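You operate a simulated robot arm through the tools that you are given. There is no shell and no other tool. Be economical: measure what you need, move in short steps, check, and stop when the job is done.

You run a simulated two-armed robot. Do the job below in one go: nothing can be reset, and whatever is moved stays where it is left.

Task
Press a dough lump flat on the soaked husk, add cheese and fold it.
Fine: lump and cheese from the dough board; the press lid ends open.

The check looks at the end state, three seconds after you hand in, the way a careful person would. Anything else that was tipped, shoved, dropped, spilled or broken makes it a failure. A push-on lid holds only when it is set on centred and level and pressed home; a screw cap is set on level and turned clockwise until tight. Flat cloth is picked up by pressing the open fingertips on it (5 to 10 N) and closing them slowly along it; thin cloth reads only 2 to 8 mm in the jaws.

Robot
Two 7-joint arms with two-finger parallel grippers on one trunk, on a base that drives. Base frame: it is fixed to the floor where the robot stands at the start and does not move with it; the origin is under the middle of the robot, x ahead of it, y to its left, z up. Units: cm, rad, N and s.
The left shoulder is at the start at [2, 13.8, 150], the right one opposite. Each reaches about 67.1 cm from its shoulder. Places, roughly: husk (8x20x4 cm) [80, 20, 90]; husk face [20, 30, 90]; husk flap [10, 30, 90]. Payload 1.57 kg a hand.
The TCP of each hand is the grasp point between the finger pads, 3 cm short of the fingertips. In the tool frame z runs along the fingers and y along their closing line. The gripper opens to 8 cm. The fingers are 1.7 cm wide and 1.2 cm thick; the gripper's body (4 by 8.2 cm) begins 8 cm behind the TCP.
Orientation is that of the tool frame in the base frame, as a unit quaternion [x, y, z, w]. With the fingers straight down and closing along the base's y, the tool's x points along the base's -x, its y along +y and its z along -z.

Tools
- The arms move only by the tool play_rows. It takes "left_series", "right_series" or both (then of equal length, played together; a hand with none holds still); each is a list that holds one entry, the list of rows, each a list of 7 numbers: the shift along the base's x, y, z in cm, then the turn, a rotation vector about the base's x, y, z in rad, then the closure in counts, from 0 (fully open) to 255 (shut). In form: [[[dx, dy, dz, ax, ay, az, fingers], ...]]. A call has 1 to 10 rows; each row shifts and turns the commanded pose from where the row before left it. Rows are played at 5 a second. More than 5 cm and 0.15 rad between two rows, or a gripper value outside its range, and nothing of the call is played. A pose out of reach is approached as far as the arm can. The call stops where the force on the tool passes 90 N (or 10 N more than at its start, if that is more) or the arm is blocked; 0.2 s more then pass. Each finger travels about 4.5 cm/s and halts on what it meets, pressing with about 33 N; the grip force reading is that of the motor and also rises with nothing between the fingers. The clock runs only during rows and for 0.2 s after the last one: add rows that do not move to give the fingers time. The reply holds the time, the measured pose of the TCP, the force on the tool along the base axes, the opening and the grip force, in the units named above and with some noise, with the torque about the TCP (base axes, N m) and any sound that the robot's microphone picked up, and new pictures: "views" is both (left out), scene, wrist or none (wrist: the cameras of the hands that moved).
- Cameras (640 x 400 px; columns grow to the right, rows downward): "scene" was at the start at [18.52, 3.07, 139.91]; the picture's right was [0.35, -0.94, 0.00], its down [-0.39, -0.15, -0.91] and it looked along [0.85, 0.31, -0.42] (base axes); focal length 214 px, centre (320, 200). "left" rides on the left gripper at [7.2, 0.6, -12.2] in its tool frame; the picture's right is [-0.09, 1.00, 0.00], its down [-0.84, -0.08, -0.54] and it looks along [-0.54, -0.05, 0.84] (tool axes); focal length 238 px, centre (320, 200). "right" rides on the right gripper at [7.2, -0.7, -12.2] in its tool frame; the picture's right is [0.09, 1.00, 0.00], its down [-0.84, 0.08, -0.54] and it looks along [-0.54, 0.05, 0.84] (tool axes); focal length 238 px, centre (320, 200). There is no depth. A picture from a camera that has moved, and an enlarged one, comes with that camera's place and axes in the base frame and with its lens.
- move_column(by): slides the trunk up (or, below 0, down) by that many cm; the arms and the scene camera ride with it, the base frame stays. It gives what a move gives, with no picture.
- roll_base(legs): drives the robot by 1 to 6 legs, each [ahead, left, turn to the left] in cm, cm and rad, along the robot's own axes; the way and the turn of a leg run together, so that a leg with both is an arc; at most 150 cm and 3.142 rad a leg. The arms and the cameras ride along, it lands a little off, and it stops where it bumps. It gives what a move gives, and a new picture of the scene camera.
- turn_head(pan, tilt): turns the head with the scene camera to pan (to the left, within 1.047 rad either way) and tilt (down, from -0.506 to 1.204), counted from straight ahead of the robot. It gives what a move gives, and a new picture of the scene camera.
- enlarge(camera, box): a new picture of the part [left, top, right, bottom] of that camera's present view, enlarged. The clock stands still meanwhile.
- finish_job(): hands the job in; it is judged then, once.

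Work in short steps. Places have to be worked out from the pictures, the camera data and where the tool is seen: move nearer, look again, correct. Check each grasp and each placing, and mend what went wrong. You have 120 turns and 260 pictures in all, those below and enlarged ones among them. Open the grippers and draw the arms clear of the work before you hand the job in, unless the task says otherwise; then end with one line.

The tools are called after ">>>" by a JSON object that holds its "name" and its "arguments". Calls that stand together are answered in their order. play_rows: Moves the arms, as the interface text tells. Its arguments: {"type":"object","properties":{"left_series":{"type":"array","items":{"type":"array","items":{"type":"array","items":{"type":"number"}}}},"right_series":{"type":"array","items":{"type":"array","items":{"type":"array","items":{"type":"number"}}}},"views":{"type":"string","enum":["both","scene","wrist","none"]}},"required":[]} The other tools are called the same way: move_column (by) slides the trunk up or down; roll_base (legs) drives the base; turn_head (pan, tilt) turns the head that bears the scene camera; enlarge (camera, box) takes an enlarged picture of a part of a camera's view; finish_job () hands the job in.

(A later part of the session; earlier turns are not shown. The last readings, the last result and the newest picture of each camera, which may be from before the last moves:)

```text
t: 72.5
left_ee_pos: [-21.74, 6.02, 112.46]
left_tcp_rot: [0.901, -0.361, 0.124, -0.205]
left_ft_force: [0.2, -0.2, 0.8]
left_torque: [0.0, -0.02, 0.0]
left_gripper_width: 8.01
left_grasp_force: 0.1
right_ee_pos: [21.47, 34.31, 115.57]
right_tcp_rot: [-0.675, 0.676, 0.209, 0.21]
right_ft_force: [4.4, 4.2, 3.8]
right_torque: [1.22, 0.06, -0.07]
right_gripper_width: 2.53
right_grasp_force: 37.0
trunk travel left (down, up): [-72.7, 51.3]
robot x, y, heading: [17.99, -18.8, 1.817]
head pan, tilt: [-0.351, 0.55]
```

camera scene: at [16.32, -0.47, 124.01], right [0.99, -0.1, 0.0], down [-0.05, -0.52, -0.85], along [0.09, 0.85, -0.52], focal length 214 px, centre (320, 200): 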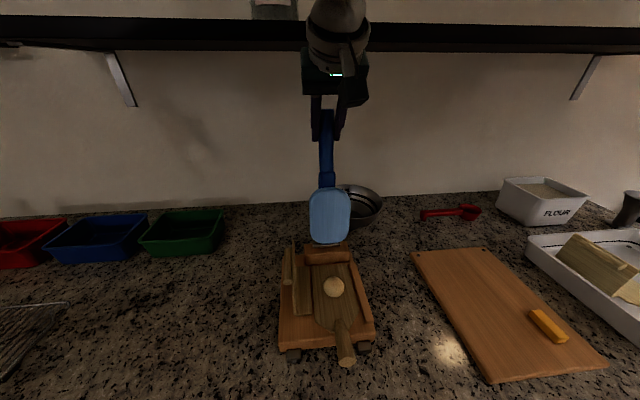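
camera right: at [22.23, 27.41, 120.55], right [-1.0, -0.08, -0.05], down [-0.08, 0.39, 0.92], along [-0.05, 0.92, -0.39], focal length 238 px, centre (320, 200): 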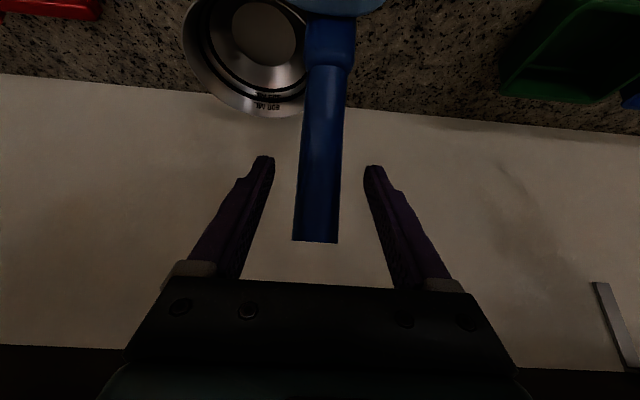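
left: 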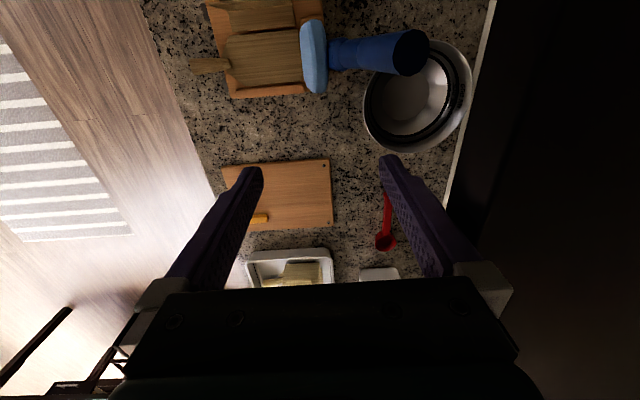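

Good; the arc fits. I continue over the top and check at y≈21.

>>> {"name": "play_rows", "arguments": {"right_series": [[[0, -2.8, 0.2, 0, 0, 0, 185], [0, -3.5, -0.26, 0, 0, 0, 185], [0, -3.5, -0.78, 0, 0, 0, 185], [0, 0, 0, 0, 0, 0, 185]]], "views": "scene"}}

```text
t: 73.5
left_ee_pos: [-21.82, 5.79, 112.28]
left_tcp_rot: [0.901, -0.361, 0.123, -0.205]
left_ft_force: [-0.1, 0.2, 0.2]
left_torque: [0.03, 0.02, -0.02]
left_gripper_width: 8.0
left_grasp_force: 0.0
right_ee_pos: [21.48, 24.19, 114.42]
right_tcp_rot: [0.676, -0.676, -0.207, -0.209]
right_ft_force: [2.0, -1.6, -1.6]
right_torque: [-0.27, 0.14, 0.06]
right_gripper_width: 2.6
right_grasp_force: 16.9
trunk travel left (down, up): [-72.7, 51.3]
robot x, y, heading: [17.99, -18.9, 1.821]
head pan, tilt: [-0.351, 0.55]
camera scene: at [16.32, -0.44, 124.03], right [0.99, -0.1, 0.0], down [-0.05, -0.52, -0.85], along [0.09, 0.85, -0.52], focal length 214 px, centre (320, 200)
```

scene: 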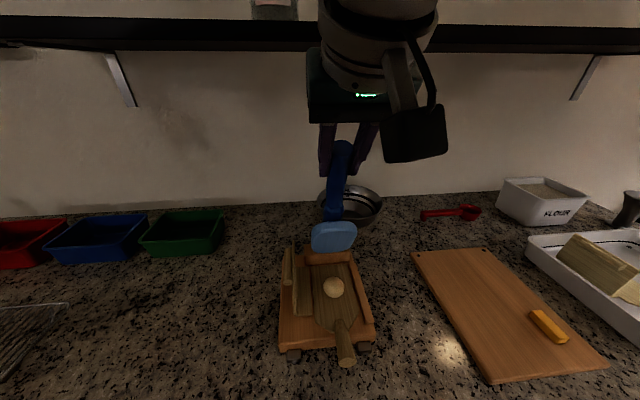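

Moving smoothly. I continue, gradually un-pitching the hand.

>>> {"name": "play_rows", "arguments": {"right_series": [[[0, -3.2, -1.2, -0.05, 0, 0, 195], [0, -3, -1.75, -0.05, 0, 0, 195], [0, -2.5, -1.9, -0.05, 0, 0, 195], [0, 0, 0, 0, 0, 0, 195]]], "views": "both"}}

```text
t: 74.5
left_ee_pos: [-21.84, 5.92, 112.28]
left_tcp_rot: [0.901, -0.362, 0.123, -0.205]
left_ft_force: [-0.2, -0.8, -0.2]
left_torque: [0.02, -0.02, -0.01]
left_gripper_width: 8.0
left_grasp_force: 0.0
right_ee_pos: [21.69, 15.66, 109.55]
right_tcp_rot: [-0.689, 0.689, 0.158, 0.157]
right_ft_force: [4.5, -0.6, -1.3]
right_torque: [0.18, 0.01, 0.03]
right_gripper_width: 2.57
right_grasp_force: 18.8
trunk travel left (down, up): [-72.7, 51.3]
robot x, y, heading: [17.72, -18.79, 1.822]
head pan, tilt: [-0.351, 0.55]
camera scene: at [16.35, -0.41, 124.04], right [0.99, -0.1, 0.0], down [-0.05, -0.52, -0.85], along [0.09, 0.85, -0.52], focal length 214 px, centre (320, 200)
camera right: at [22.28, 3.82, 117.46], right [-1.0, -0.08, -0.04], down [-0.08, 0.52, 0.85], along [-0.05, 0.85, -0.52], focal length 238 px, centre (320, 200)
```

scene: 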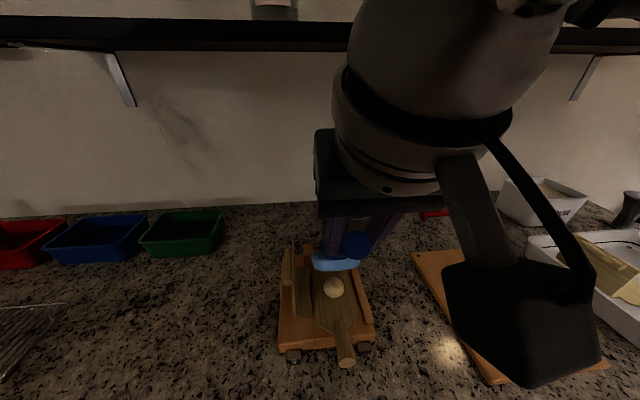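
right: 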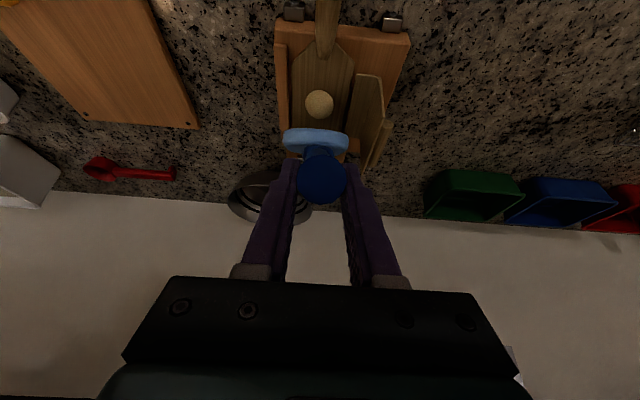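

The lid comes down nicely over the lump. I continue, straightening the hand to keep the wrist away from the head.

>>> {"name": "play_rows", "arguments": {"right_series": [[[0, -1.3, -1.3, -0.1, 0, 0, 195], [0, -1.2, -1.3, -0.1, 0, 0, 195], [0, -1, -1.4, -0.1, 0, 0, 195], [0, -1, -1.5, -0.1, 0, 0, 195], [0, 0, 0, 0, 0, 0, 195]]], "views": "both"}}

```text
t: 75.7
left_ee_pos: [-21.87, 5.93, 112.35]
left_tcp_rot: [0.901, -0.361, 0.123, -0.204]
left_ft_force: [-0.8, -0.1, 0.2]
left_torque: [0.03, 0.01, 0.01]
left_gripper_width: 8.0
left_grasp_force: 0.1
right_ee_pos: [21.46, 11.34, 104.16]
right_tcp_rot: [-0.707, 0.707, 0.017, 0.018]
right_ft_force: [3.9, 2.8, -1.2]
right_torque: [0.4, -0.03, 0.02]
right_gripper_width: 2.57
right_grasp_force: 20.9
trunk travel left (down, up): [-72.7, 51.3]
robot x, y, heading: [18.03, -18.77, 1.818]
head pan, tilt: [-0.351, 0.55]
camera scene: at [16.35, -0.37, 124.05], right [0.99, -0.1, 0.0], down [-0.05, -0.52, -0.85], along [0.09, 0.85, -0.52], focal length 214 px, centre (320, 200)
camera right: at [22.28, 3.45, 115.97], right [-1.0, -0.09, -0.01], down [-0.08, 0.81, 0.58], along [-0.05, 0.58, -0.81], focal length 238 px, centre (320, 200)
```

scene: 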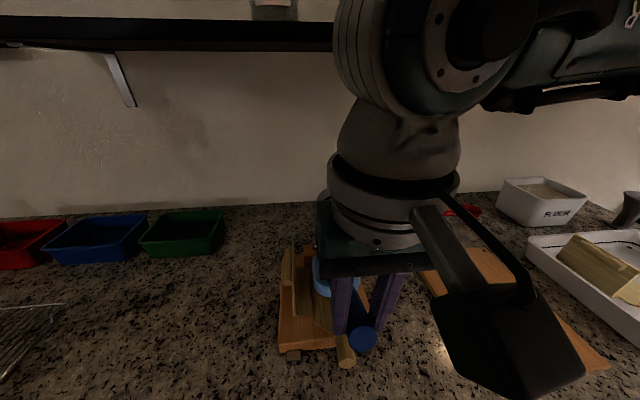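
right: 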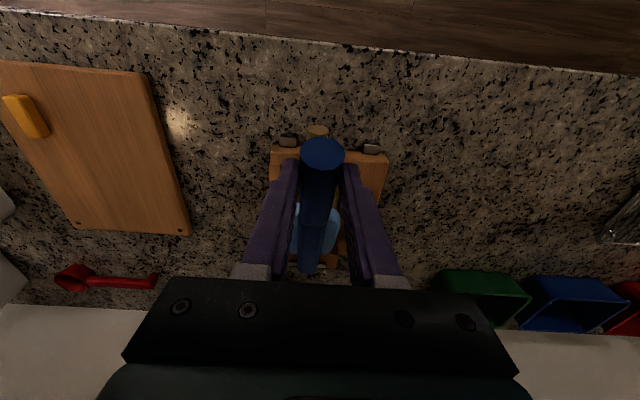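

>>> {"name": "play_rows", "arguments": {"right_series": [[[0, -0.9, -1.5, 0, 0, 0, 195], [0, -0.8, -1.6, 0, 0, 0, 195], [0, -0.6, -1.6, 0, 0, 0, 195], [0, 0, 0, 0, 0, 0, 195]]], "views": "both"}}

```text
t: 76.7
left_ee_pos: [-21.84, 6.15, 112.44]
left_tcp_rot: [0.901, -0.361, 0.123, -0.206]
left_ft_force: [-0.3, 0.5, -0.8]
left_torque: [-0.05, 0.04, 0.04]
left_gripper_width: 8.02
left_grasp_force: 0.1
right_ee_pos: [21.63, 9.41, 99.59]
right_tcp_rot: [-0.706, 0.707, 0.02, 0.021]
right_ft_force: [2.8, 17.4, -0.2]
right_torque: [1.09, 0.01, -0.05]
right_gripper_width: 2.58
right_grasp_force: 37.4
trunk travel left (down, up): [-72.7, 51.3]
robot x, y, heading: [17.9, -18.83, 1.813]
head pan, tilt: [-0.351, 0.55]
camera scene: at [16.34, -0.17, 124.09], right [0.99, -0.1, 0.0], down [-0.05, -0.52, -0.85], along [0.09, 0.85, -0.52], focal length 214 px, centre (320, 200)
camera right: at [22.27, 1.45, 111.31], right [-1.0, -0.09, -0.01], down [-0.08, 0.8, 0.59], along [-0.05, 0.59, -0.81], focal length 238 px, centre (320, 200)
```

scene: 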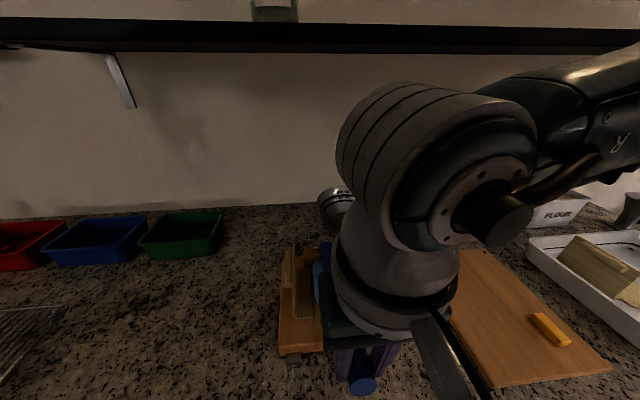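
right: 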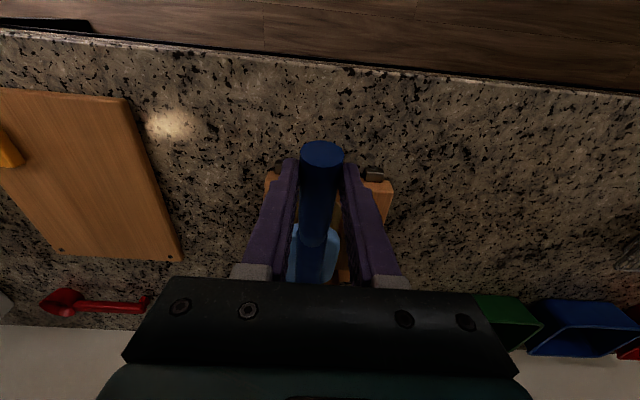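

I'm pulling outward by 17 N; I shift back toward the hinge and continue down in small steps.

>>> {"name": "play_rows", "arguments": {"right_series": [[[0, 0.3, -0.5, 0, 0, 0, 190], [0, -0.1, -1, 0, 0, 0, 190], [0, 0, 0, 0, 0, 0, 190]]], "views": "none"}}

>>> {"name": "play_rows", "arguments": {"right_series": [[[0, -0.1, -1, 0, 0, 0, 190], [0, 0, 0, 0, 0, 0, 190]]], "views": "none"}}

```text
t: 77.5
left_ee_pos: [-21.71, 5.85, 112.33]
left_tcp_rot: [0.902, -0.36, 0.123, -0.205]
left_ft_force: [0.7, 0.0, 0.0]
left_torque: [0.0, -0.02, 0.04]
left_gripper_width: 7.99
left_grasp_force: 0.0
right_ee_pos: [21.48, 8.96, 97.89]
right_tcp_rot: [0.708, -0.706, -0.015, -0.016]
right_ft_force: [5.2, -0.9, 4.7]
right_torque: [0.95, -0.05, 0.05]
right_gripper_width: 2.55
right_grasp_force: 36.6
trunk travel left (down, up): [-72.7, 51.3]
robot x, y, heading: [18.13, -18.74, 1.814]
head pan, tilt: [-0.351, 0.55]
```

```text
t: 78.1
left_ee_pos: [-21.65, 5.82, 112.22]
left_tcp_rot: [0.902, -0.361, 0.124, -0.203]
left_ft_force: [0.8, 0.1, -0.3]
left_torque: [-0.01, 0.01, 0.02]
left_gripper_width: 8.0
left_grasp_force: 0.1
right_ee_pos: [21.51, 8.85, 96.93]
right_tcp_rot: [0.708, -0.706, -0.016, -0.016]
right_ft_force: [3.5, -8.3, 6.4]
right_torque: [0.74, -0.05, -0.06]
right_gripper_width: 2.58
right_grasp_force: 37.0
trunk travel left (down, up): [-72.7, 51.3]
robot x, y, heading: [17.63, -18.7, 1.821]
head pan, tilt: [-0.351, 0.55]
```

>>> {"name": "play_rows", "arguments": {"right_series": [[[0, -0.25, -1, 0, 0, 0, 190], [0, 0, 0, 0, 0, 0, 190]]], "views": "none"}}

>>> {"name": "play_rows", "arguments": {"right_series": [[[0, -0.15, -1, 0, 0, 0, 190], [0, 0, 0, 0, 0, 0, 190]]], "views": "both"}}

```text
t: 78.7
left_ee_pos: [-21.78, 5.81, 112.29]
left_tcp_rot: [0.901, -0.361, 0.124, -0.204]
left_ft_force: [0.1, 0.2, -0.3]
left_torque: [-0.01, 0.0, -0.01]
left_gripper_width: 7.99
left_grasp_force: 0.1
right_ee_pos: [21.48, 8.75, 95.94]
right_tcp_rot: [0.707, -0.707, -0.016, -0.018]
right_ft_force: [2.1, -5.0, 5.2]
right_torque: [0.89, 0.02, 0.05]
right_gripper_width: 2.55
right_grasp_force: 36.4
trunk travel left (down, up): [-72.7, 51.3]
robot x, y, heading: [17.9, -18.56, 1.808]
head pan, tilt: [-0.351, 0.55]
```

```text
t: 79.3
left_ee_pos: [-21.7, 5.85, 112.25]
left_tcp_rot: [0.901, -0.361, 0.124, -0.205]
left_ft_force: [-0.1, 0.4, -0.3]
left_torque: [0.02, -0.01, 0.02]
left_gripper_width: 8.0
left_grasp_force: 0.1
right_ee_pos: [21.55, 8.84, 94.99]
right_tcp_rot: [0.707, -0.707, -0.018, -0.018]
right_ft_force: [1.6, 2.6, 4.9]
right_torque: [0.01, 0.02, -0.02]
right_gripper_width: 2.56
right_grasp_force: 19.9
trunk travel left (down, up): [-72.7, 51.3]
robot x, y, heading: [17.77, -19.06, 1.82]
head pan, tilt: [-0.351, 0.55]
camera scene: at [16.34, -0.35, 124.04], right [0.99, -0.1, 0.0], down [-0.05, -0.52, -0.85], along [0.09, 0.85, -0.52], focal length 214 px, centre (320, 200)
camera right: at [22.28, 0.91, 106.8], right [-1.0, -0.09, -0.01], down [-0.08, 0.81, 0.58], along [-0.05, 0.58, -0.81], focal length 238 px, centre (320, 200)
```

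scene: 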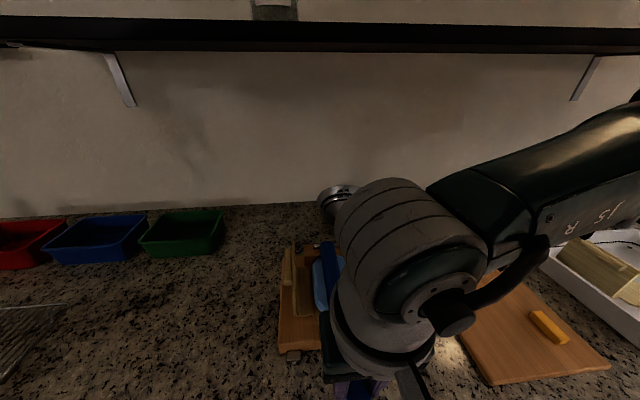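
right: 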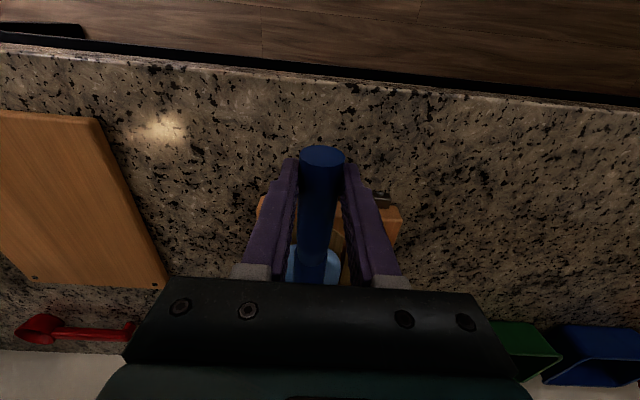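

No strong resistance yet; I continue down.

>>> {"name": "play_rows", "arguments": {"right_series": [[[0, 0, -0.8, 0, 0, 0, 195], [0, 0, 0, 0, 0, 0, 195]]], "views": "none"}}

>>> {"name": "play_rows", "arguments": {"right_series": [[[0, 0, -0.8, 0, 0, 0, 195], [0, 0, 0, 0, 0, 0, 195]]], "views": "none"}}

>>> {"name": "play_rows", "arguments": {"right_series": [[[0, 0, -0.8, 0, 0, 0, 195], [0, 0, 0, 0, 0, 0, 195]]], "views": "none"}}

```text
t: 79.9
left_ee_pos: [-21.71, 6.0, 112.44]
left_tcp_rot: [0.902, -0.36, 0.123, -0.205]
left_ft_force: [-0.2, -0.2, 1.0]
left_torque: [0.01, 0.0, 0.0]
left_gripper_width: 8.0
left_grasp_force: 0.0
right_ee_pos: [21.49, 8.83, 94.27]
right_tcp_rot: [0.707, -0.706, -0.018, -0.019]
right_ft_force: [5.7, -2.9, 32.4]
right_torque: [0.03, -0.08, 0.0]
right_gripper_width: 2.61
right_grasp_force: 37.0
trunk travel left (down, up): [-72.7, 51.3]
robot x, y, heading: [17.88, -18.84, 1.82]
head pan, tilt: [-0.351, 0.55]
```

```text
t: 80.5
left_ee_pos: [-21.88, 5.91, 112.26]
left_tcp_rot: [0.902, -0.36, 0.123, -0.205]
left_ft_force: [-0.2, 0.4, -0.2]
left_torque: [-0.03, -0.02, 0.04]
left_gripper_width: 7.99
left_grasp_force: 0.1
right_ee_pos: [21.55, 8.48, 93.23]
right_tcp_rot: [-0.707, 0.707, 0.016, 0.019]
right_ft_force: [-0.3, 3.4, -3.0]
right_torque: [-0.38, -0.02, 0.05]
right_gripper_width: 2.58
right_grasp_force: 13.5
trunk travel left (down, up): [-72.7, 51.3]
robot x, y, heading: [17.4, -18.64, 1.82]
head pan, tilt: [-0.351, 0.55]
```

```text
t: 81.1
left_ee_pos: [-21.78, 5.83, 112.27]
left_tcp_rot: [0.901, -0.361, 0.124, -0.205]
left_ft_force: [0.2, 0.1, -0.2]
left_torque: [0.0, 0.0, 0.0]
left_gripper_width: 8.02
left_grasp_force: 0.0
right_ee_pos: [21.46, 8.59, 92.67]
right_tcp_rot: [-0.707, 0.707, 0.018, 0.018]
right_ft_force: [4.8, -4.9, 31.5]
right_torque: [0.08, 0.0, -0.05]
right_gripper_width: 2.59
right_grasp_force: 37.1
trunk travel left (down, up): [-72.7, 51.3]
robot x, y, heading: [17.8, -18.9, 1.819]
head pan, tilt: [-0.351, 0.55]
```

Dough started to yield (32 N, then gave way, then 31 N). I press on to a firm stop.

>>> {"name": "play_rows", "arguments": {"right_series": [[[0, 0, -0.5, 0, 0, 0, 200], [0, 0, 0, 0, 0, 0, 200], [0, 0, 0, 0, 0, 0, 200]]], "views": "none"}}

>>> {"name": "play_rows", "arguments": {"right_series": [[[0, 0, -0.5, 0, 0, 0, 200], [0, 0, 0, 0, 0, 0, 200], [0, 0, 0, 0, 0, 0, 200]]], "views": "both"}}

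```text
t: 81.9
left_ee_pos: [-21.72, 6.01, 112.33]
left_tcp_rot: [0.901, -0.361, 0.123, -0.205]
left_ft_force: [-0.7, -0.3, 0.2]
left_torque: [0.03, -0.02, -0.02]
left_gripper_width: 8.01
left_grasp_force: 0.0
right_ee_pos: [21.67, 8.7, 92.23]
right_tcp_rot: [0.707, -0.707, -0.018, -0.019]
right_ft_force: [4.1, -4.0, 32.4]
right_torque: [0.21, 0.04, -0.04]
right_gripper_width: 2.56
right_grasp_force: 36.6
trunk travel left (down, up): [-72.7, 51.3]
robot x, y, heading: [18.16, -18.83, 1.82]
head pan, tilt: [-0.351, 0.55]
```

```text
t: 82.7
left_ee_pos: [-21.8, 5.91, 112.24]
left_tcp_rot: [0.902, -0.361, 0.124, -0.204]
left_ft_force: [0.1, 0.1, 0.4]
left_torque: [-0.02, -0.07, 0.0]
left_gripper_width: 8.0
left_grasp_force: 0.0
right_ee_pos: [21.53, 8.67, 91.43]
right_tcp_rot: [-0.707, 0.707, 0.016, 0.018]
right_ft_force: [-1.5, 6.9, -6.0]
right_torque: [-1.1, -0.07, -0.01]
right_gripper_width: 2.56
right_grasp_force: 31.7
trunk travel left (down, up): [-72.7, 51.3]
robot x, y, heading: [17.71, -19.12, 1.814]
head pan, tilt: [-0.351, 0.55]
camera scene: at [16.28, -0.34, 124.02], right [0.99, -0.1, 0.0], down [-0.05, -0.52, -0.85], along [0.09, 0.85, -0.52], focal length 214 px, centre (320, 200)
camera right: at [22.28, 0.85, 103.3], right [-1.0, -0.09, -0.01], down [-0.08, 0.81, 0.58], along [-0.05, 0.58, -0.81], focal length 238 px, centre (320, 200)
```

scene: 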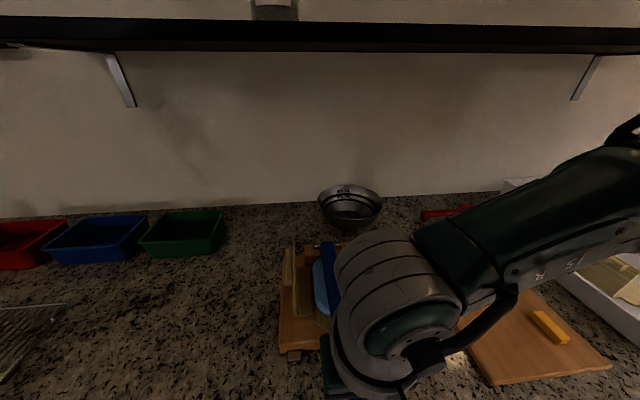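
right: 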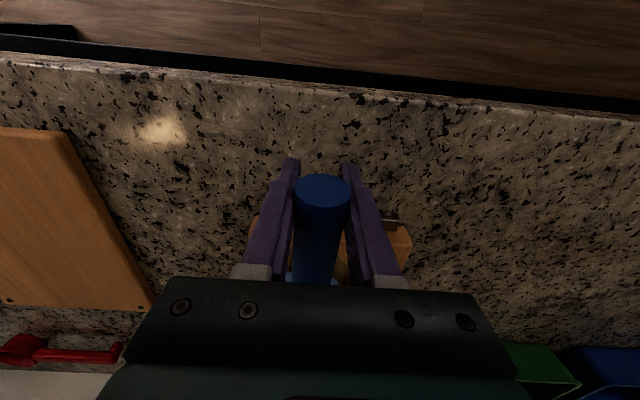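

The grip slips at ~32 N, sliding along the handle. I'll open, rise, close the fingers and push down on top of the handle instead.

>>> {"name": "play_rows", "arguments": {"right_series": [[[0, 0, 0, 0, 0, 0, 120], [0, 0, 0, 0, 0, 0, 60], [0, 0, 0, 0, 0, 0, 60], [0, 0, 3.5, 0, 0, 0, 60], [0, 0, 3.5, 0, 0, 0, 60], [0, 0, 3, 0, 0, 0, 60], [0, 0, 0, 0, 0, 0, 60]]], "views": "both"}}

```text
t: 84.3
left_ee_pos: [-21.87, 5.83, 112.41]
left_tcp_rot: [0.901, -0.361, 0.124, -0.204]
left_ft_force: [-0.8, -0.1, 0.5]
left_torque: [-0.01, 0.01, -0.01]
left_gripper_width: 8.0
left_grasp_force: 0.0
right_ee_pos: [21.42, 8.79, 101.74]
right_tcp_rot: [0.707, -0.707, -0.017, -0.017]
right_ft_force: [-0.9, 0.1, 0.6]
right_torque: [0.0, -0.03, -0.02]
right_gripper_width: 6.11
right_grasp_force: 0.1
trunk travel left (down, up): [-72.7, 51.3]
robot x, y, heading: [17.82, -18.62, 1.821]
head pan, tilt: [-0.351, 0.55]
camera scene: at [16.3, -0.4, 124.04], right [0.99, -0.1, 0.0], down [-0.05, -0.52, -0.85], along [0.09, 0.85, -0.52], focal length 214 px, centre (320, 200)
camera right: at [22.14, 0.84, 113.51], right [-1.0, -0.09, -0.01], down [-0.08, 0.81, 0.58], along [-0.05, 0.58, -0.81], focal length 238 px, centre (320, 200)
```

scene: 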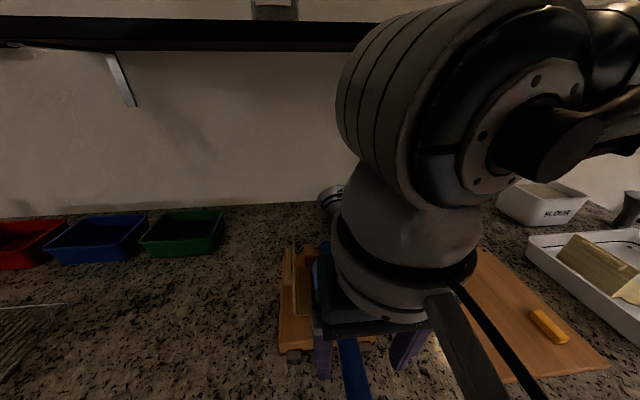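
right: 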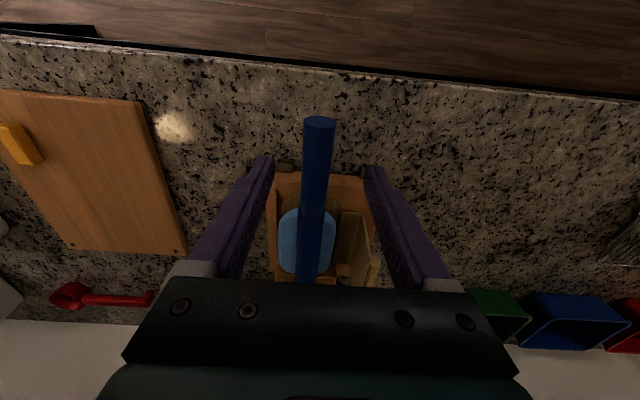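

The lid rests on the lump at ~16°. I rise, close the fingers and press from above near the tip.

>>> {"name": "play_rows", "arguments": {"right_series": [[[0.2, 0, 3.5, 0, 0, 0, 60], [0, 0, 2, 0, 0, 0, 120], [0, 0, 0, 0, 0, 0, 255], [0, 0, 0, 0, 0, 0, 255], [0, 0, 0, 0, 0, 0, 255], [0, 0, 0, 0, 0, 0, 255], [0, 0, -1.5, 0, 0, 0, 255], [0, 0, -1.5, 0, 0, 0, 255], [0, 0, 0, 0, 0, 0, 255]]], "views": "wrist"}}

```text
t: 86.3
left_ee_pos: [-21.82, 5.81, 112.38]
left_tcp_rot: [0.901, -0.362, 0.123, -0.204]
left_ft_force: [-0.3, -0.2, 0.6]
left_torque: [0.0, -0.02, 0.0]
left_gripper_width: 8.0
left_grasp_force: 0.1
right_ee_pos: [21.58, 8.74, 104.03]
right_tcp_rot: [-0.706, 0.707, 0.018, 0.018]
right_ft_force: [0.9, 0.4, -0.1]
right_torque: [0.0, 0.03, 0.02]
right_gripper_width: 0.0
right_grasp_force: 21.2
trunk travel left (down, up): [-72.7, 51.3]
robot x, y, heading: [18.01, -18.97, 1.819]
head pan, tilt: [-0.351, 0.55]
camera right: at [22.42, 0.83, 115.93], right [-1.0, -0.09, -0.01], down [-0.08, 0.81, 0.58], along [-0.05, 0.58, -0.81], focal length 238 px, centre (320, 200)
```

right: 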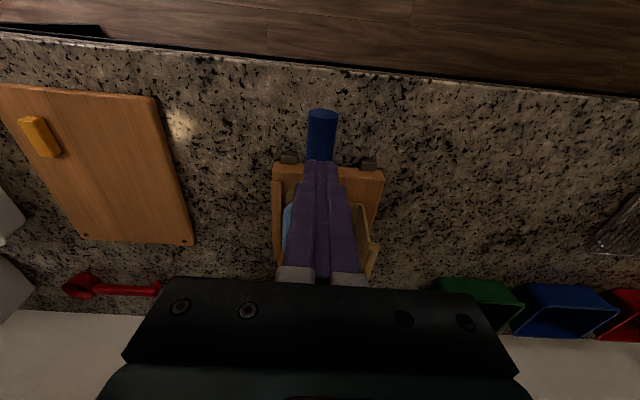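

Aligned over the handle. I press down stepwise.

>>> {"name": "play_rows", "arguments": {"right_series": [[[0, 0, -0.8, 0, 0, 0, 255], [0, 0, -0.8, 0, 0, 0, 255], [0, 0, -0.8, 0, 0, 0, 255], [0, 0, -0.8, 0, 0, 0, 255], [0, 0, 0, 0, 0, 0, 255]]], "views": "none"}}

>>> {"name": "play_rows", "arguments": {"right_series": [[[0, 0, -0.7, 0, 0, 0, 255], [0, 0, -0.7, 0, 0, 0, 255], [0, 0, 0, 0, 0, 0, 255]]], "views": "wrist"}}

```text
t: 87.5
left_ee_pos: [-21.89, 5.86, 112.32]
left_tcp_rot: [0.902, -0.361, 0.123, -0.204]
left_ft_force: [0.0, 0.5, -0.3]
left_torque: [0.0, 0.02, 0.0]
left_gripper_width: 7.98
left_grasp_force: 0.0
right_ee_pos: [21.63, 8.6, 100.88]
right_tcp_rot: [0.707, -0.707, -0.018, -0.017]
right_ft_force: [0.3, -0.3, -0.2]
right_torque: [-0.03, 0.02, 0.0]
right_gripper_width: 0.01
right_grasp_force: 21.3
trunk travel left (down, up): [-72.7, 51.3]
robot x, y, heading: [17.36, -18.97, 1.815]
head pan, tilt: [-0.351, 0.55]
```

```text
t: 88.3
left_ee_pos: [-21.88, 6.0, 112.26]
left_tcp_rot: [0.901, -0.361, 0.125, -0.204]
left_ft_force: [-0.1, 0.2, 0.8]
left_torque: [0.0, 0.03, -0.03]
left_gripper_width: 8.01
left_grasp_force: 0.0
right_ee_pos: [21.63, 8.59, 99.4]
right_tcp_rot: [0.707, -0.707, -0.018, -0.017]
right_ft_force: [-0.2, 0.4, 0.0]
right_torque: [0.0, 0.03, 0.01]
right_gripper_width: 0.01
right_grasp_force: 21.0
trunk travel left (down, up): [-72.7, 51.3]
robot x, y, heading: [17.83, -19.05, 1.821]
head pan, tilt: [-0.351, 0.55]
camera right: at [22.4, 0.74, 111.26], right [-1.0, -0.09, -0.01], down [-0.08, 0.81, 0.58], along [-0.05, 0.58, -0.81], focal length 238 px, centre (320, 200)
```

right: 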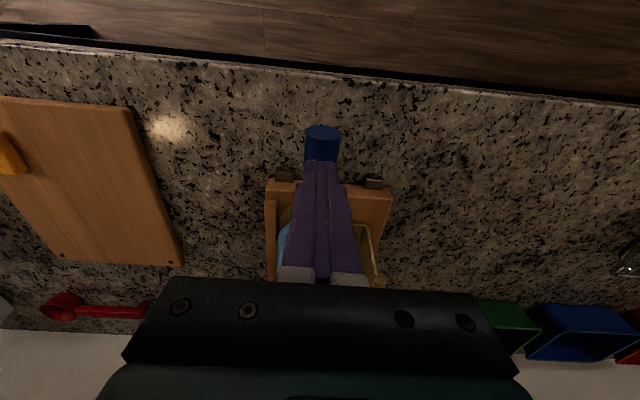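

>>> {"name": "play_rows", "arguments": {"right_series": [[[0, 0, -0.6, 0, 0, 0, 255], [0, 0, -0.6, 0, 0, 0, 255], [0, 0, 0, 0, 0, 0, 255]]], "views": "none"}}

>>> {"name": "play_rows", "arguments": {"right_series": [[[0, 0, -0.6, 0, 0, 0, 255], [0, 0, -0.6, 0, 0, 0, 255], [0, 0, 0, 0, 0, 0, 255]]], "views": "none"}}

```text
t: 89.1
left_ee_pos: [-21.79, 5.88, 112.36]
left_tcp_rot: [0.901, -0.362, 0.124, -0.203]
left_ft_force: [-0.4, -0.4, 0.4]
left_torque: [-0.04, -0.05, 0.02]
left_gripper_width: 8.01
left_grasp_force: 0.1
right_ee_pos: [21.61, 8.72, 98.27]
right_tcp_rot: [0.707, -0.707, -0.018, -0.017]
right_ft_force: [-0.3, -1.0, 0.9]
right_torque: [-0.03, -0.02, -0.06]
right_gripper_width: 0.01
right_grasp_force: 21.3
trunk travel left (down, up): [-72.7, 51.3]
robot x, y, heading: [17.64, -18.91, 1.816]
head pan, tilt: [-0.351, 0.55]
```

```text
t: 89.8
left_ee_pos: [-21.5, 5.92, 112.14]
left_tcp_rot: [0.901, -0.361, 0.126, -0.206]
left_ft_force: [-0.5, -0.2, 0.7]
left_torque: [0.0, -0.01, -0.03]
left_gripper_width: 7.99
left_grasp_force: 0.0
right_ee_pos: [21.68, 8.56, 97.81]
right_tcp_rot: [0.707, -0.707, -0.02, -0.016]
right_ft_force: [15.3, -11.4, 58.7]
right_torque: [-0.72, -0.35, -0.06]
right_gripper_width: 0.01
right_grasp_force: 21.5
trunk travel left (down, up): [-72.7, 51.3]
robot x, y, heading: [18.04, -19.39, 1.816]
head pan, tilt: [-0.351, 0.55]
stopped in row 3 (right hand): the force on the tool passed its limit at 95 N (the readings are from after the stop); the commanded pose is now the measured one
```

Firm stop: lid almost horizontal with ~95 N on it. I lift off and move aside to look.

>>> {"name": "play_rows", "arguments": {"right_series": [[[0, 0, 2, 0, 0, 0, 255], [0, 0, 4, 0, 0, 0, 255], [4, 0, 2, 0, 0, 0, 255], [4.5, 0, 0, 0, 0, 0, 255], [4.5, 0, 0, 0, 0, 0, 255], [4.5, 0, 0, 0, 0, 0, 255], [0, 0, 0, 0, 0, 0, 255]]], "views": "scene"}}

>>> {"name": "enlarge", "arguments": {"camera": "scene", "box": [250, 200, 430, 400]}}

```text
t: 91.4
left_ee_pos: [-21.75, 5.88, 112.31]
left_tcp_rot: [0.902, -0.361, 0.123, -0.204]
left_ft_force: [-0.3, 0.2, -1.0]
left_torque: [-0.02, 0.01, -0.02]
left_gripper_width: 8.0
left_grasp_force: 0.0
right_ee_pos: [38.79, 8.4, 105.54]
right_tcp_rot: [0.708, -0.706, -0.02, -0.013]
right_ft_force: [0.7, -0.3, 0.1]
right_torque: [0.0, -0.03, 0.0]
right_gripper_width: 0.0
right_grasp_force: 21.4
trunk travel left (down, up): [-72.7, 51.3]
robot x, y, heading: [18.37, -19.33, 1.817]
head pan, tilt: [-0.351, 0.55]
camera scene: at [16.34, -0.44, 124.04], right [0.99, -0.1, 0.0], down [-0.05, -0.52, -0.85], along [0.09, 0.85, -0.52], focal length 214 px, centre (320, 200)
```

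scene: 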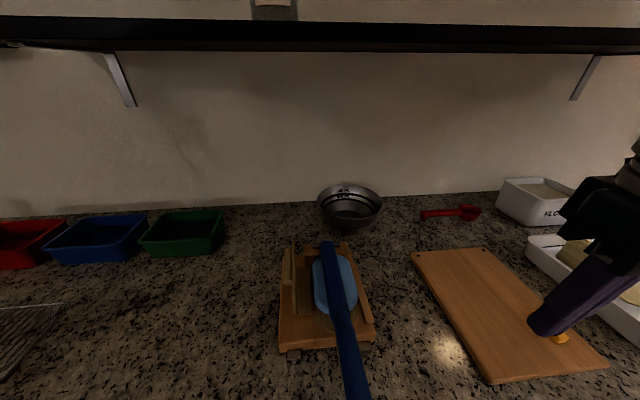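

```text
2.00 times, centred on (340, 300) of scene
camera zoom: at [16.34, -0.44, 124.04], right [0.99, -0.1, 0.0], down [-0.05, -0.52, -0.85], along [0.09, 0.85, -0.52], focal length 429 px, centre (280, 0)
```

zoom: 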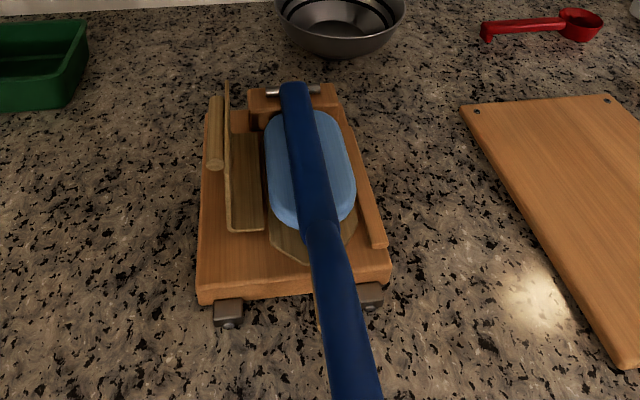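

The lid is down flat. Now I reopen it: straddle the handle near its tip, grip, and carry it back along the arc.

>>> {"name": "play_rows", "arguments": {"right_series": [[[-4.5, 0, 1, 0, 0, 0, 120], [-4.5, 0, 0, 0, 0, 0, 60], [-4.5, 0, 0, 0, 0, 0, 60], [-3.8, 0.2, 0, 0, 0, 0, 60], [0, 0, 0, 0, 0, 0, 60], [0, 0, -3, 0, 0, 0, 60], [0, 0, -3, 0, 0, 0, 60], [0, 0, 0, 0, 0, 0, 60]]], "views": "wrist"}}

```text
t: 93.2
left_ee_pos: [-21.72, 5.95, 112.27]
left_tcp_rot: [0.901, -0.362, 0.123, -0.204]
left_ft_force: [-0.3, -0.2, 0.7]
left_torque: [0.0, 0.03, 0.02]
left_gripper_width: 8.02
left_grasp_force: 0.1
right_ee_pos: [21.31, 8.82, 100.39]
right_tcp_rot: [0.707, -0.707, -0.02, -0.014]
right_ft_force: [0.7, 0.0, 0.4]
right_torque: [-0.02, -0.02, 0.01]
right_gripper_width: 6.13
right_grasp_force: 0.1
trunk travel left (down, up): [-72.7, 51.3]
robot x, y, heading: [17.99, -18.72, 1.813]
head pan, tilt: [-0.351, 0.55]
camera right: at [22.34, 0.98, 112.16], right [-1.0, -0.09, 0.0], down [-0.07, 0.81, 0.58], along [-0.06, 0.58, -0.81], focal length 238 px, centre (320, 200)
```

right: 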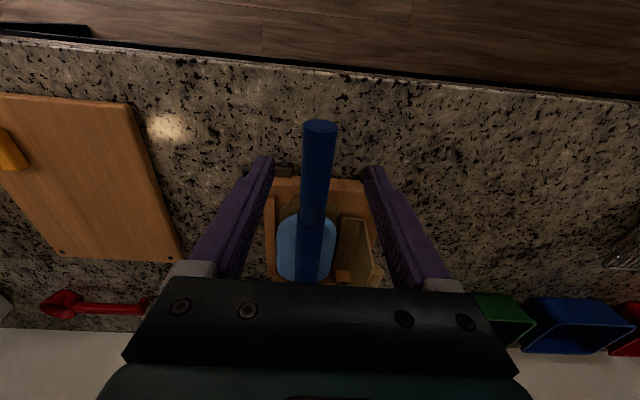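

The tip is near y≈7, so I grip at y≈10, z≈93.8.

>>> {"name": "play_rows", "arguments": {"right_series": [[[0.3, 1, 0, 0, 0, 0, 60], [0, 0, -3, 0, 0, 0, 60], [0, 0, -2.5, 0, 0, 0, 60], [0, 0, -1, 0, 0, 0, 60], [0, 0, 0, 0, 0, 0, 130], [0, 0, 0, 0, 0, 0, 170], [0, 0, 0, 0, 0, 0, 190], [0, 0, 0, 0, 0, 0, 195]]], "views": "both"}}

```text
t: 95.0
left_ee_pos: [-21.99, 5.89, 112.41]
left_tcp_rot: [0.902, -0.361, 0.123, -0.203]
left_ft_force: [0.2, 0.2, 0.4]
left_torque: [-0.01, 0.02, 0.0]
left_gripper_width: 8.02
left_grasp_force: 0.0
right_ee_pos: [21.47, 9.71, 93.9]
right_tcp_rot: [0.707, -0.707, -0.02, -0.013]
right_ft_force: [-9.3, 1.3, -2.2]
right_torque: [-0.12, 0.16, -0.03]
right_gripper_width: 2.58
right_grasp_force: 25.8
trunk travel left (down, up): [-72.7, 51.3]
robot x, y, heading: [17.7, -18.84, 1.817]
head pan, tilt: [-0.351, 0.55]
camera scene: at [16.21, -0.43, 124.04], right [0.99, -0.1, 0.0], down [-0.06, -0.52, -0.85], along [0.09, 0.85, -0.52], focal length 214 px, centre (320, 200)
camera right: at [22.48, 1.92, 105.79], right [-1.0, -0.09, 0.01], down [-0.07, 0.81, 0.58], along [-0.06, 0.58, -0.81], focal length 238 px, centre (320, 200)
```

scene: 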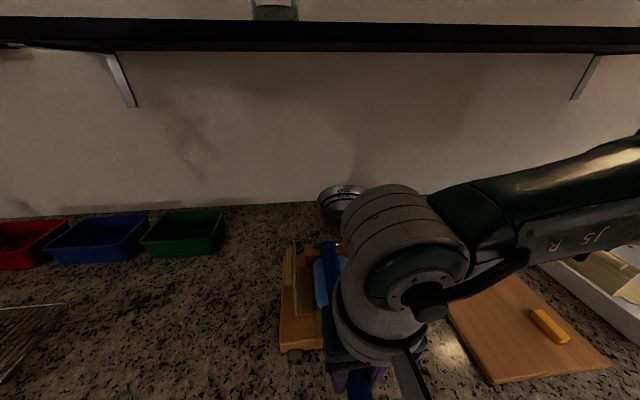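
right: 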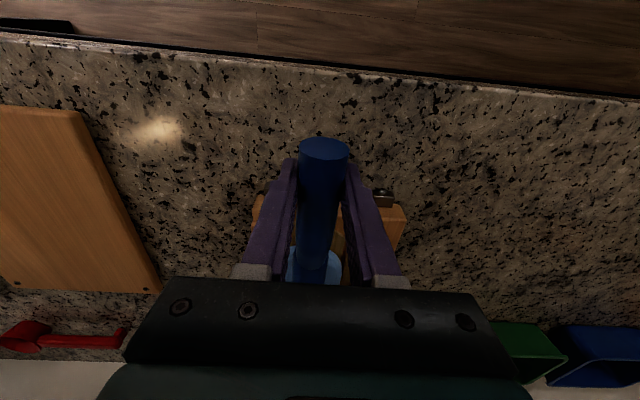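

Gripped. I lift along the arc.

>>> {"name": "play_rows", "arguments": {"right_series": [[[-0.1, 0.2, 1.5, 0, 0, 0, 195], [0, 0.3, 1.5, 0, 0, 0, 195], [0, 0.4, 1.5, 0, 0, 0, 195], [0, 0.5, 1.5, 0, 0, 0, 195], [0, 0, 0, 0, 0, 0, 195]]], "views": "wrist"}}

```text
t: 96.2
left_ee_pos: [-21.94, 5.81, 112.44]
left_tcp_rot: [0.902, -0.361, 0.124, -0.203]
left_ft_force: [0.4, 0.4, 0.2]
left_torque: [0.01, -0.01, 0.02]
left_gripper_width: 7.99
left_grasp_force: 0.0
right_ee_pos: [21.55, 11.0, 100.02]
right_tcp_rot: [0.707, -0.707, -0.02, -0.013]
right_ft_force: [-8.6, -2.4, -0.8]
right_torque: [0.1, 0.05, 0.01]
right_gripper_width: 2.65
right_grasp_force: 4.1
trunk travel left (down, up): [-72.7, 51.3]
robot x, y, heading: [17.68, -18.79, 1.819]
head pan, tilt: [-0.351, 0.55]
camera right: at [22.48, 3.25, 111.82], right [-1.0, -0.09, 0.01], down [-0.07, 0.81, 0.58], along [-0.06, 0.58, -0.81], focal length 238 px, centre (320, 200)
```

right: 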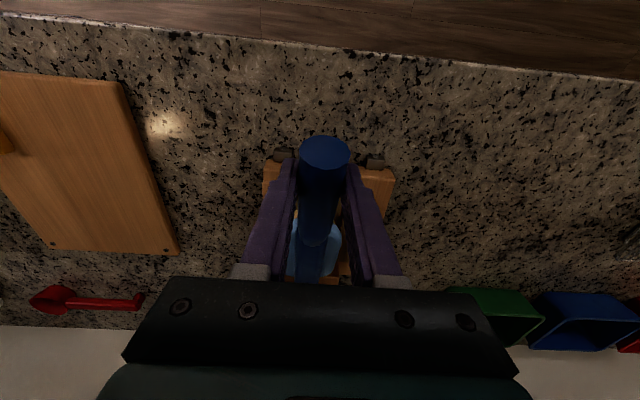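

>>> {"name": "play_rows", "arguments": {"right_series": [[[-0.15, 0.9, 1.8, 0, 0, 0, 210], [0, 1, 1.7, 0, 0, 0, 210], [0, 1.1, 1.6, 0.05, 0, 0, 210], [0, 1.2, 1.5, 0.05, 0, 0, 210], [0, 1.35, 1.4, 0.05, 0, 0, 210], [0, 1.45, 1.3, 0.05, 0, 0, 210], [0, 0, 0, 0, 0, 0, 210]]], "views": "both"}}

```text
t: 97.8
left_ee_pos: [-21.89, 5.78, 112.32]
left_tcp_rot: [0.901, -0.361, 0.124, -0.205]
left_ft_force: [-0.7, -0.1, -0.1]
left_torque: [0.01, 0.0, 0.01]
left_gripper_width: 8.03
left_grasp_force: 0.1
right_ee_pos: [21.5, 18.21, 109.29]
right_tcp_rot: [0.702, -0.702, -0.091, -0.084]
right_ft_force: [-3.1, -3.7, 3.5]
right_torque: [0.17, -0.37, -0.49]
right_gripper_width: 2.57
right_grasp_force: 26.2
trunk travel left (down, up): [-72.7, 51.3]
robot x, y, heading: [17.91, -19.13, 1.814]
head pan, tilt: [-0.351, 0.55]
camera scene: at [16.32, -0.45, 124.03], right [0.99, -0.1, 0.0], down [-0.05, -0.52, -0.85], along [0.09, 0.85, -0.52], focal length 214 px, centre (320, 200)
camera right: at [22.41, 8.13, 119.3], right [-1.0, -0.09, -0.01], down [-0.07, 0.68, 0.73], along [-0.06, 0.73, -0.68], focal length 238 px, centre (320, 200)
```

scene: 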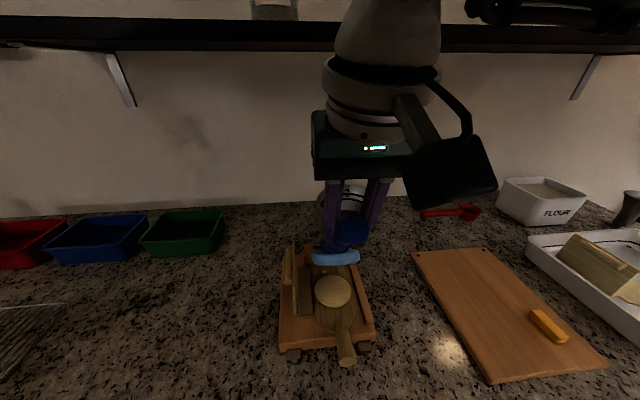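
right: 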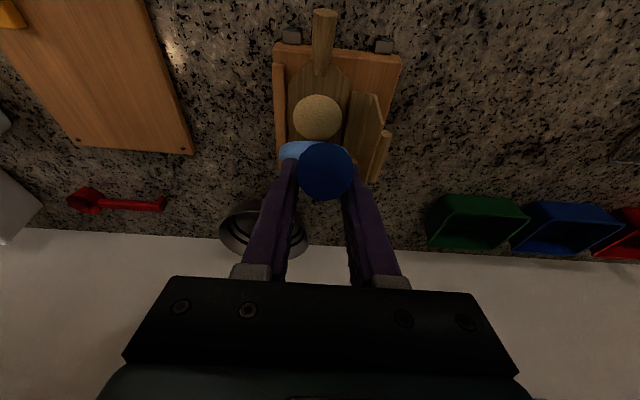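

The dough is pressed into a flat disc. I continue opening the lid.

>>> {"name": "play_rows", "arguments": {"right_series": [[[0, 2.75, 1.8, 0.06, 0, 0, 210], [0, 3.4, 1.65, 0.06, 0, 0, 210], [0, 3.7, 1, 0.06, 0, 0, 210], [0, 3.7, 0.3, 0.06, 0, 0, 210], [0, 0, 0, 0, 0, 0, 210]]], "views": "both"}}

```text
t: 99.0
left_ee_pos: [-21.78, 5.84, 112.29]
left_tcp_rot: [0.901, -0.361, 0.124, -0.204]
left_ft_force: [0.2, 0.7, 0.1]
left_torque: [0.0, -0.01, 0.01]
left_gripper_width: 8.01
left_grasp_force: 0.0
right_ee_pos: [21.6, 31.68, 114.04]
right_tcp_rot: [0.687, -0.686, -0.173, -0.169]
right_ft_force: [0.5, 0.1, -0.1]
right_torque: [0.0, -0.03, 0.01]
right_gripper_width: 1.41
right_grasp_force: 0.0
trunk travel left (down, up): [-72.7, 51.3]
robot x, y, heading: [17.56, -18.48, 1.818]
head pan, tilt: [-0.351, 0.55]
camera scene: at [16.34, -0.43, 124.04], right [0.99, -0.1, 0.0], down [-0.05, -0.52, -0.85], along [0.09, 0.85, -0.52], focal length 214 px, centre (320, 200)
camera right: at [22.47, 19.6, 121.42], right [-1.0, -0.09, -0.04], down [-0.07, 0.48, 0.87], along [-0.06, 0.87, -0.49], focal length 238 px, centre (320, 200)
```

scene: 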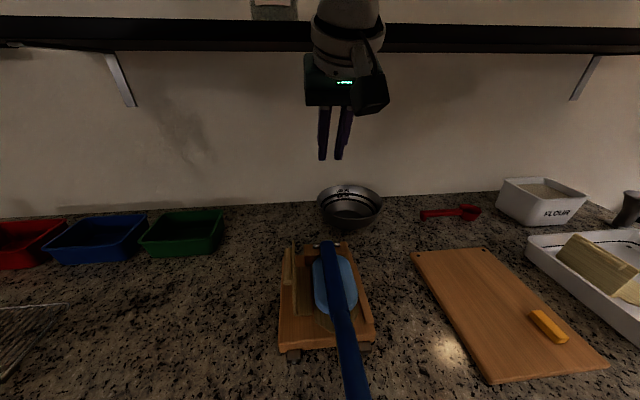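
right: 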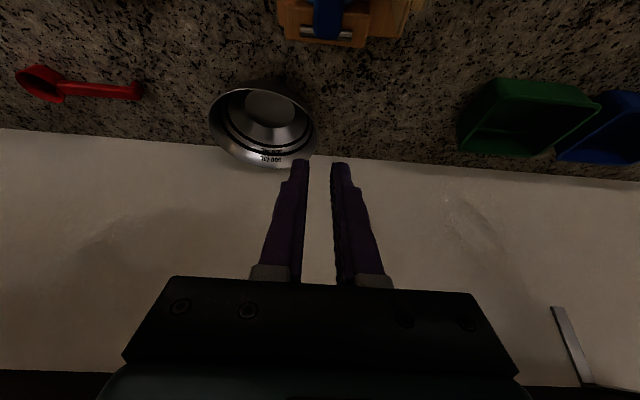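

The handle slipped out (grip was only at the fingertips) and the lid closed again. I go back and regrip deeper and tighter.

>>> {"name": "play_rows", "arguments": {"right_series": [[[0, -4, 0, -0.07, 0, 0, 120], [0, -4, 0, -0.07, 0, 0, 60], [0, -4, -1, -0.07, 0, 0, 60], [0, -4, -2, -0.07, 0, 0, 60], [0, -3, -3, -0.07, 0, 0, 60], [0, -2.2, -3, -0.07, 0, 0, 60], [0, 0, -3.5, 0, 0, 0, 60], [0, 0, 0, 0, 0, 0, 60]]], "views": "both"}}

```text
t: 100.8
left_ee_pos: [-21.82, 5.9, 112.39]
left_tcp_rot: [0.902, -0.361, 0.123, -0.203]
left_ft_force: [0.1, 0.2, 0.0]
left_torque: [0.01, 0.01, -0.02]
left_gripper_width: 8.0
left_grasp_force: 0.1
right_ee_pos: [21.51, 10.51, 101.43]
right_tcp_rot: [-0.706, 0.707, 0.027, 0.021]
right_ft_force: [0.6, 0.7, 0.0]
right_torque: [0.01, -0.02, -0.03]
right_gripper_width: 6.12
right_grasp_force: 0.1
trunk travel left (down, up): [-72.7, 51.3]
robot x, y, heading: [18.02, -19.15, 1.813]
head pan, tilt: [-0.351, 0.55]
camera scene: at [16.34, -0.44, 124.04], right [0.99, -0.1, 0.0], down [-0.05, -0.52, -0.85], along [0.09, 0.85, -0.52], focal length 214 px, centre (320, 200)
camera right: at [22.47, 2.53, 113.14], right [-1.0, -0.09, 0.0], down [-0.07, 0.8, 0.6], along [-0.06, 0.59, -0.8], focal length 238 px, centre (320, 200)
```

scene: 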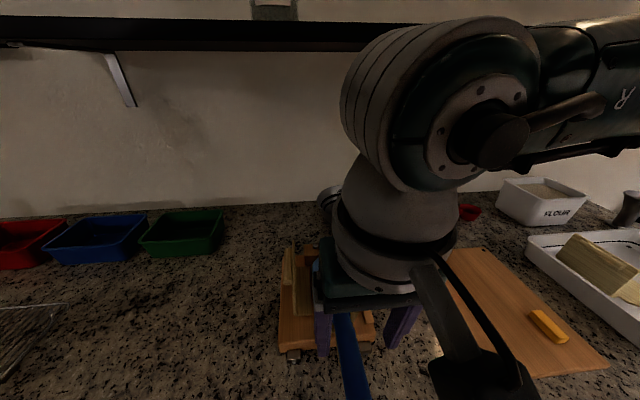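
right: 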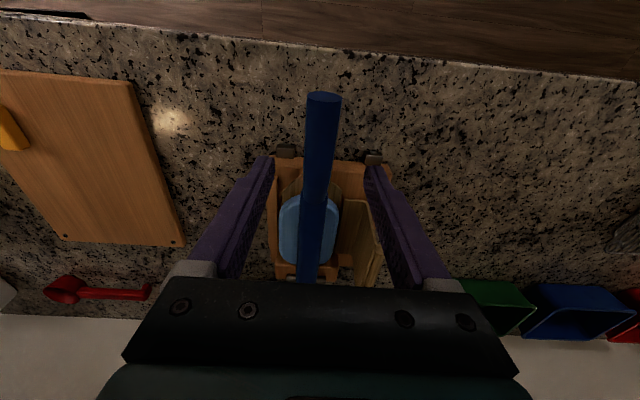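

Tip is at about (y 7.1, z 93.2). I grip 4 cm behind it with TCP on the axis, then squeeze fully.

>>> {"name": "play_rows", "arguments": {"right_series": [[[0.1, 0.4, -3, 0, 0, 0, 60], [0, 0, -3, 0, 0, 0, 60], [0, 0, -2.7, 0, 0, 0, 60], [0, 0, 0, 0, 0, 0, 130], [0, 0, 0, 0, 0, 0, 180], [0, 0, 0, 0, 0, 0, 225], [0, 0, 0, 0, 0, 0, 225]]], "views": "wrist"}}

```text
t: 102.4
left_ee_pos: [-21.94, 5.87, 112.37]
left_tcp_rot: [0.901, -0.361, 0.124, -0.204]
left_ft_force: [0.2, 0.5, 0.1]
left_torque: [0.0, -0.03, -0.02]
left_gripper_width: 8.01
left_grasp_force: 0.1
right_ee_pos: [21.51, 10.87, 92.84]
right_tcp_rot: [0.707, -0.706, -0.027, -0.021]
right_ft_force: [-4.8, 1.4, -3.6]
right_torque: [-0.29, 0.07, 0.07]
right_gripper_width: 2.55
right_grasp_force: 28.7
trunk travel left (down, up): [-72.7, 51.3]
robot x, y, heading: [17.73, -19.07, 1.82]
head pan, tilt: [-0.351, 0.55]
camera right: at [22.43, 2.82, 104.46], right [-1.0, -0.09, 0.0], down [-0.07, 0.8, 0.6], along [-0.06, 0.59, -0.8], focal length 238 px, centre (320, 200)
```

right: 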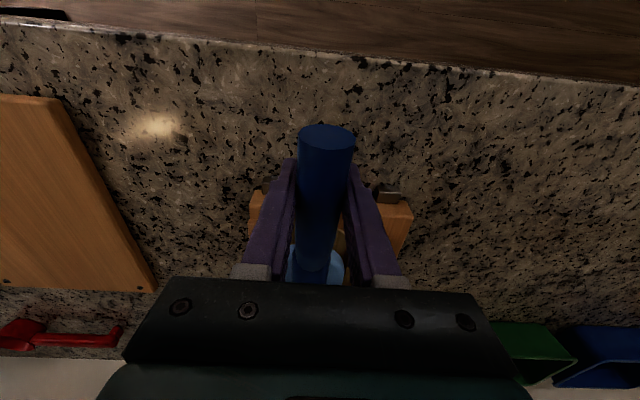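

>>> {"name": "play_rows", "arguments": {"right_series": [[[-0.05, 0.4, 2.7, 0, 0, 0, 230], [0, 0.83, 2.88, 0, 0, 0, 230], [0, 1.22, 2.74, 0, 0, 0, 230], [0, 1.58, 2.55, 0, 0, 0, 230], [0, 0, 0, 0, 0, 0, 230]]], "views": "wrist"}}

```text
t: 103.6
left_ee_pos: [-21.89, 5.76, 112.24]
left_tcp_rot: [0.902, -0.361, 0.123, -0.204]
left_ft_force: [-0.3, -1.3, 0.0]
left_torque: [0.01, 0.02, 0.04]
left_gripper_width: 8.0
left_grasp_force: 0.1
right_ee_pos: [21.51, 14.73, 103.75]
right_tcp_rot: [0.707, -0.707, -0.026, -0.02]
right_ft_force: [-4.1, -3.9, -2.7]
right_torque: [-0.67, -0.11, -0.21]
right_gripper_width: 2.58
right_grasp_force: 36.9
trunk travel left (down, up): [-72.7, 51.3]
robot x, y, heading: [18.21, -19.28, 1.815]
head pan, tilt: [-0.351, 0.55]
camera right: at [22.41, 6.74, 115.35], right [-1.0, -0.09, 0.0], down [-0.07, 0.8, 0.6], along [-0.06, 0.59, -0.8], focal length 238 px, centre (320, 200)
```

right: 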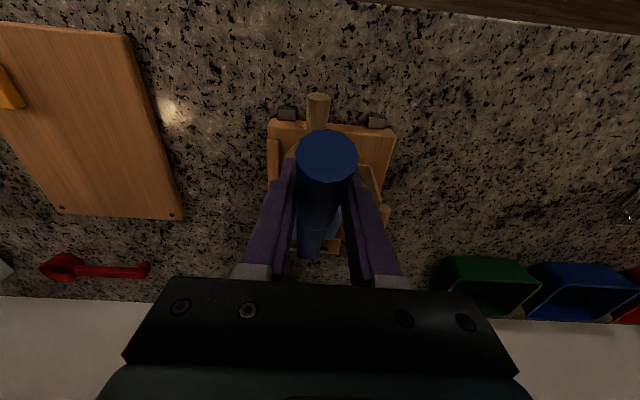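

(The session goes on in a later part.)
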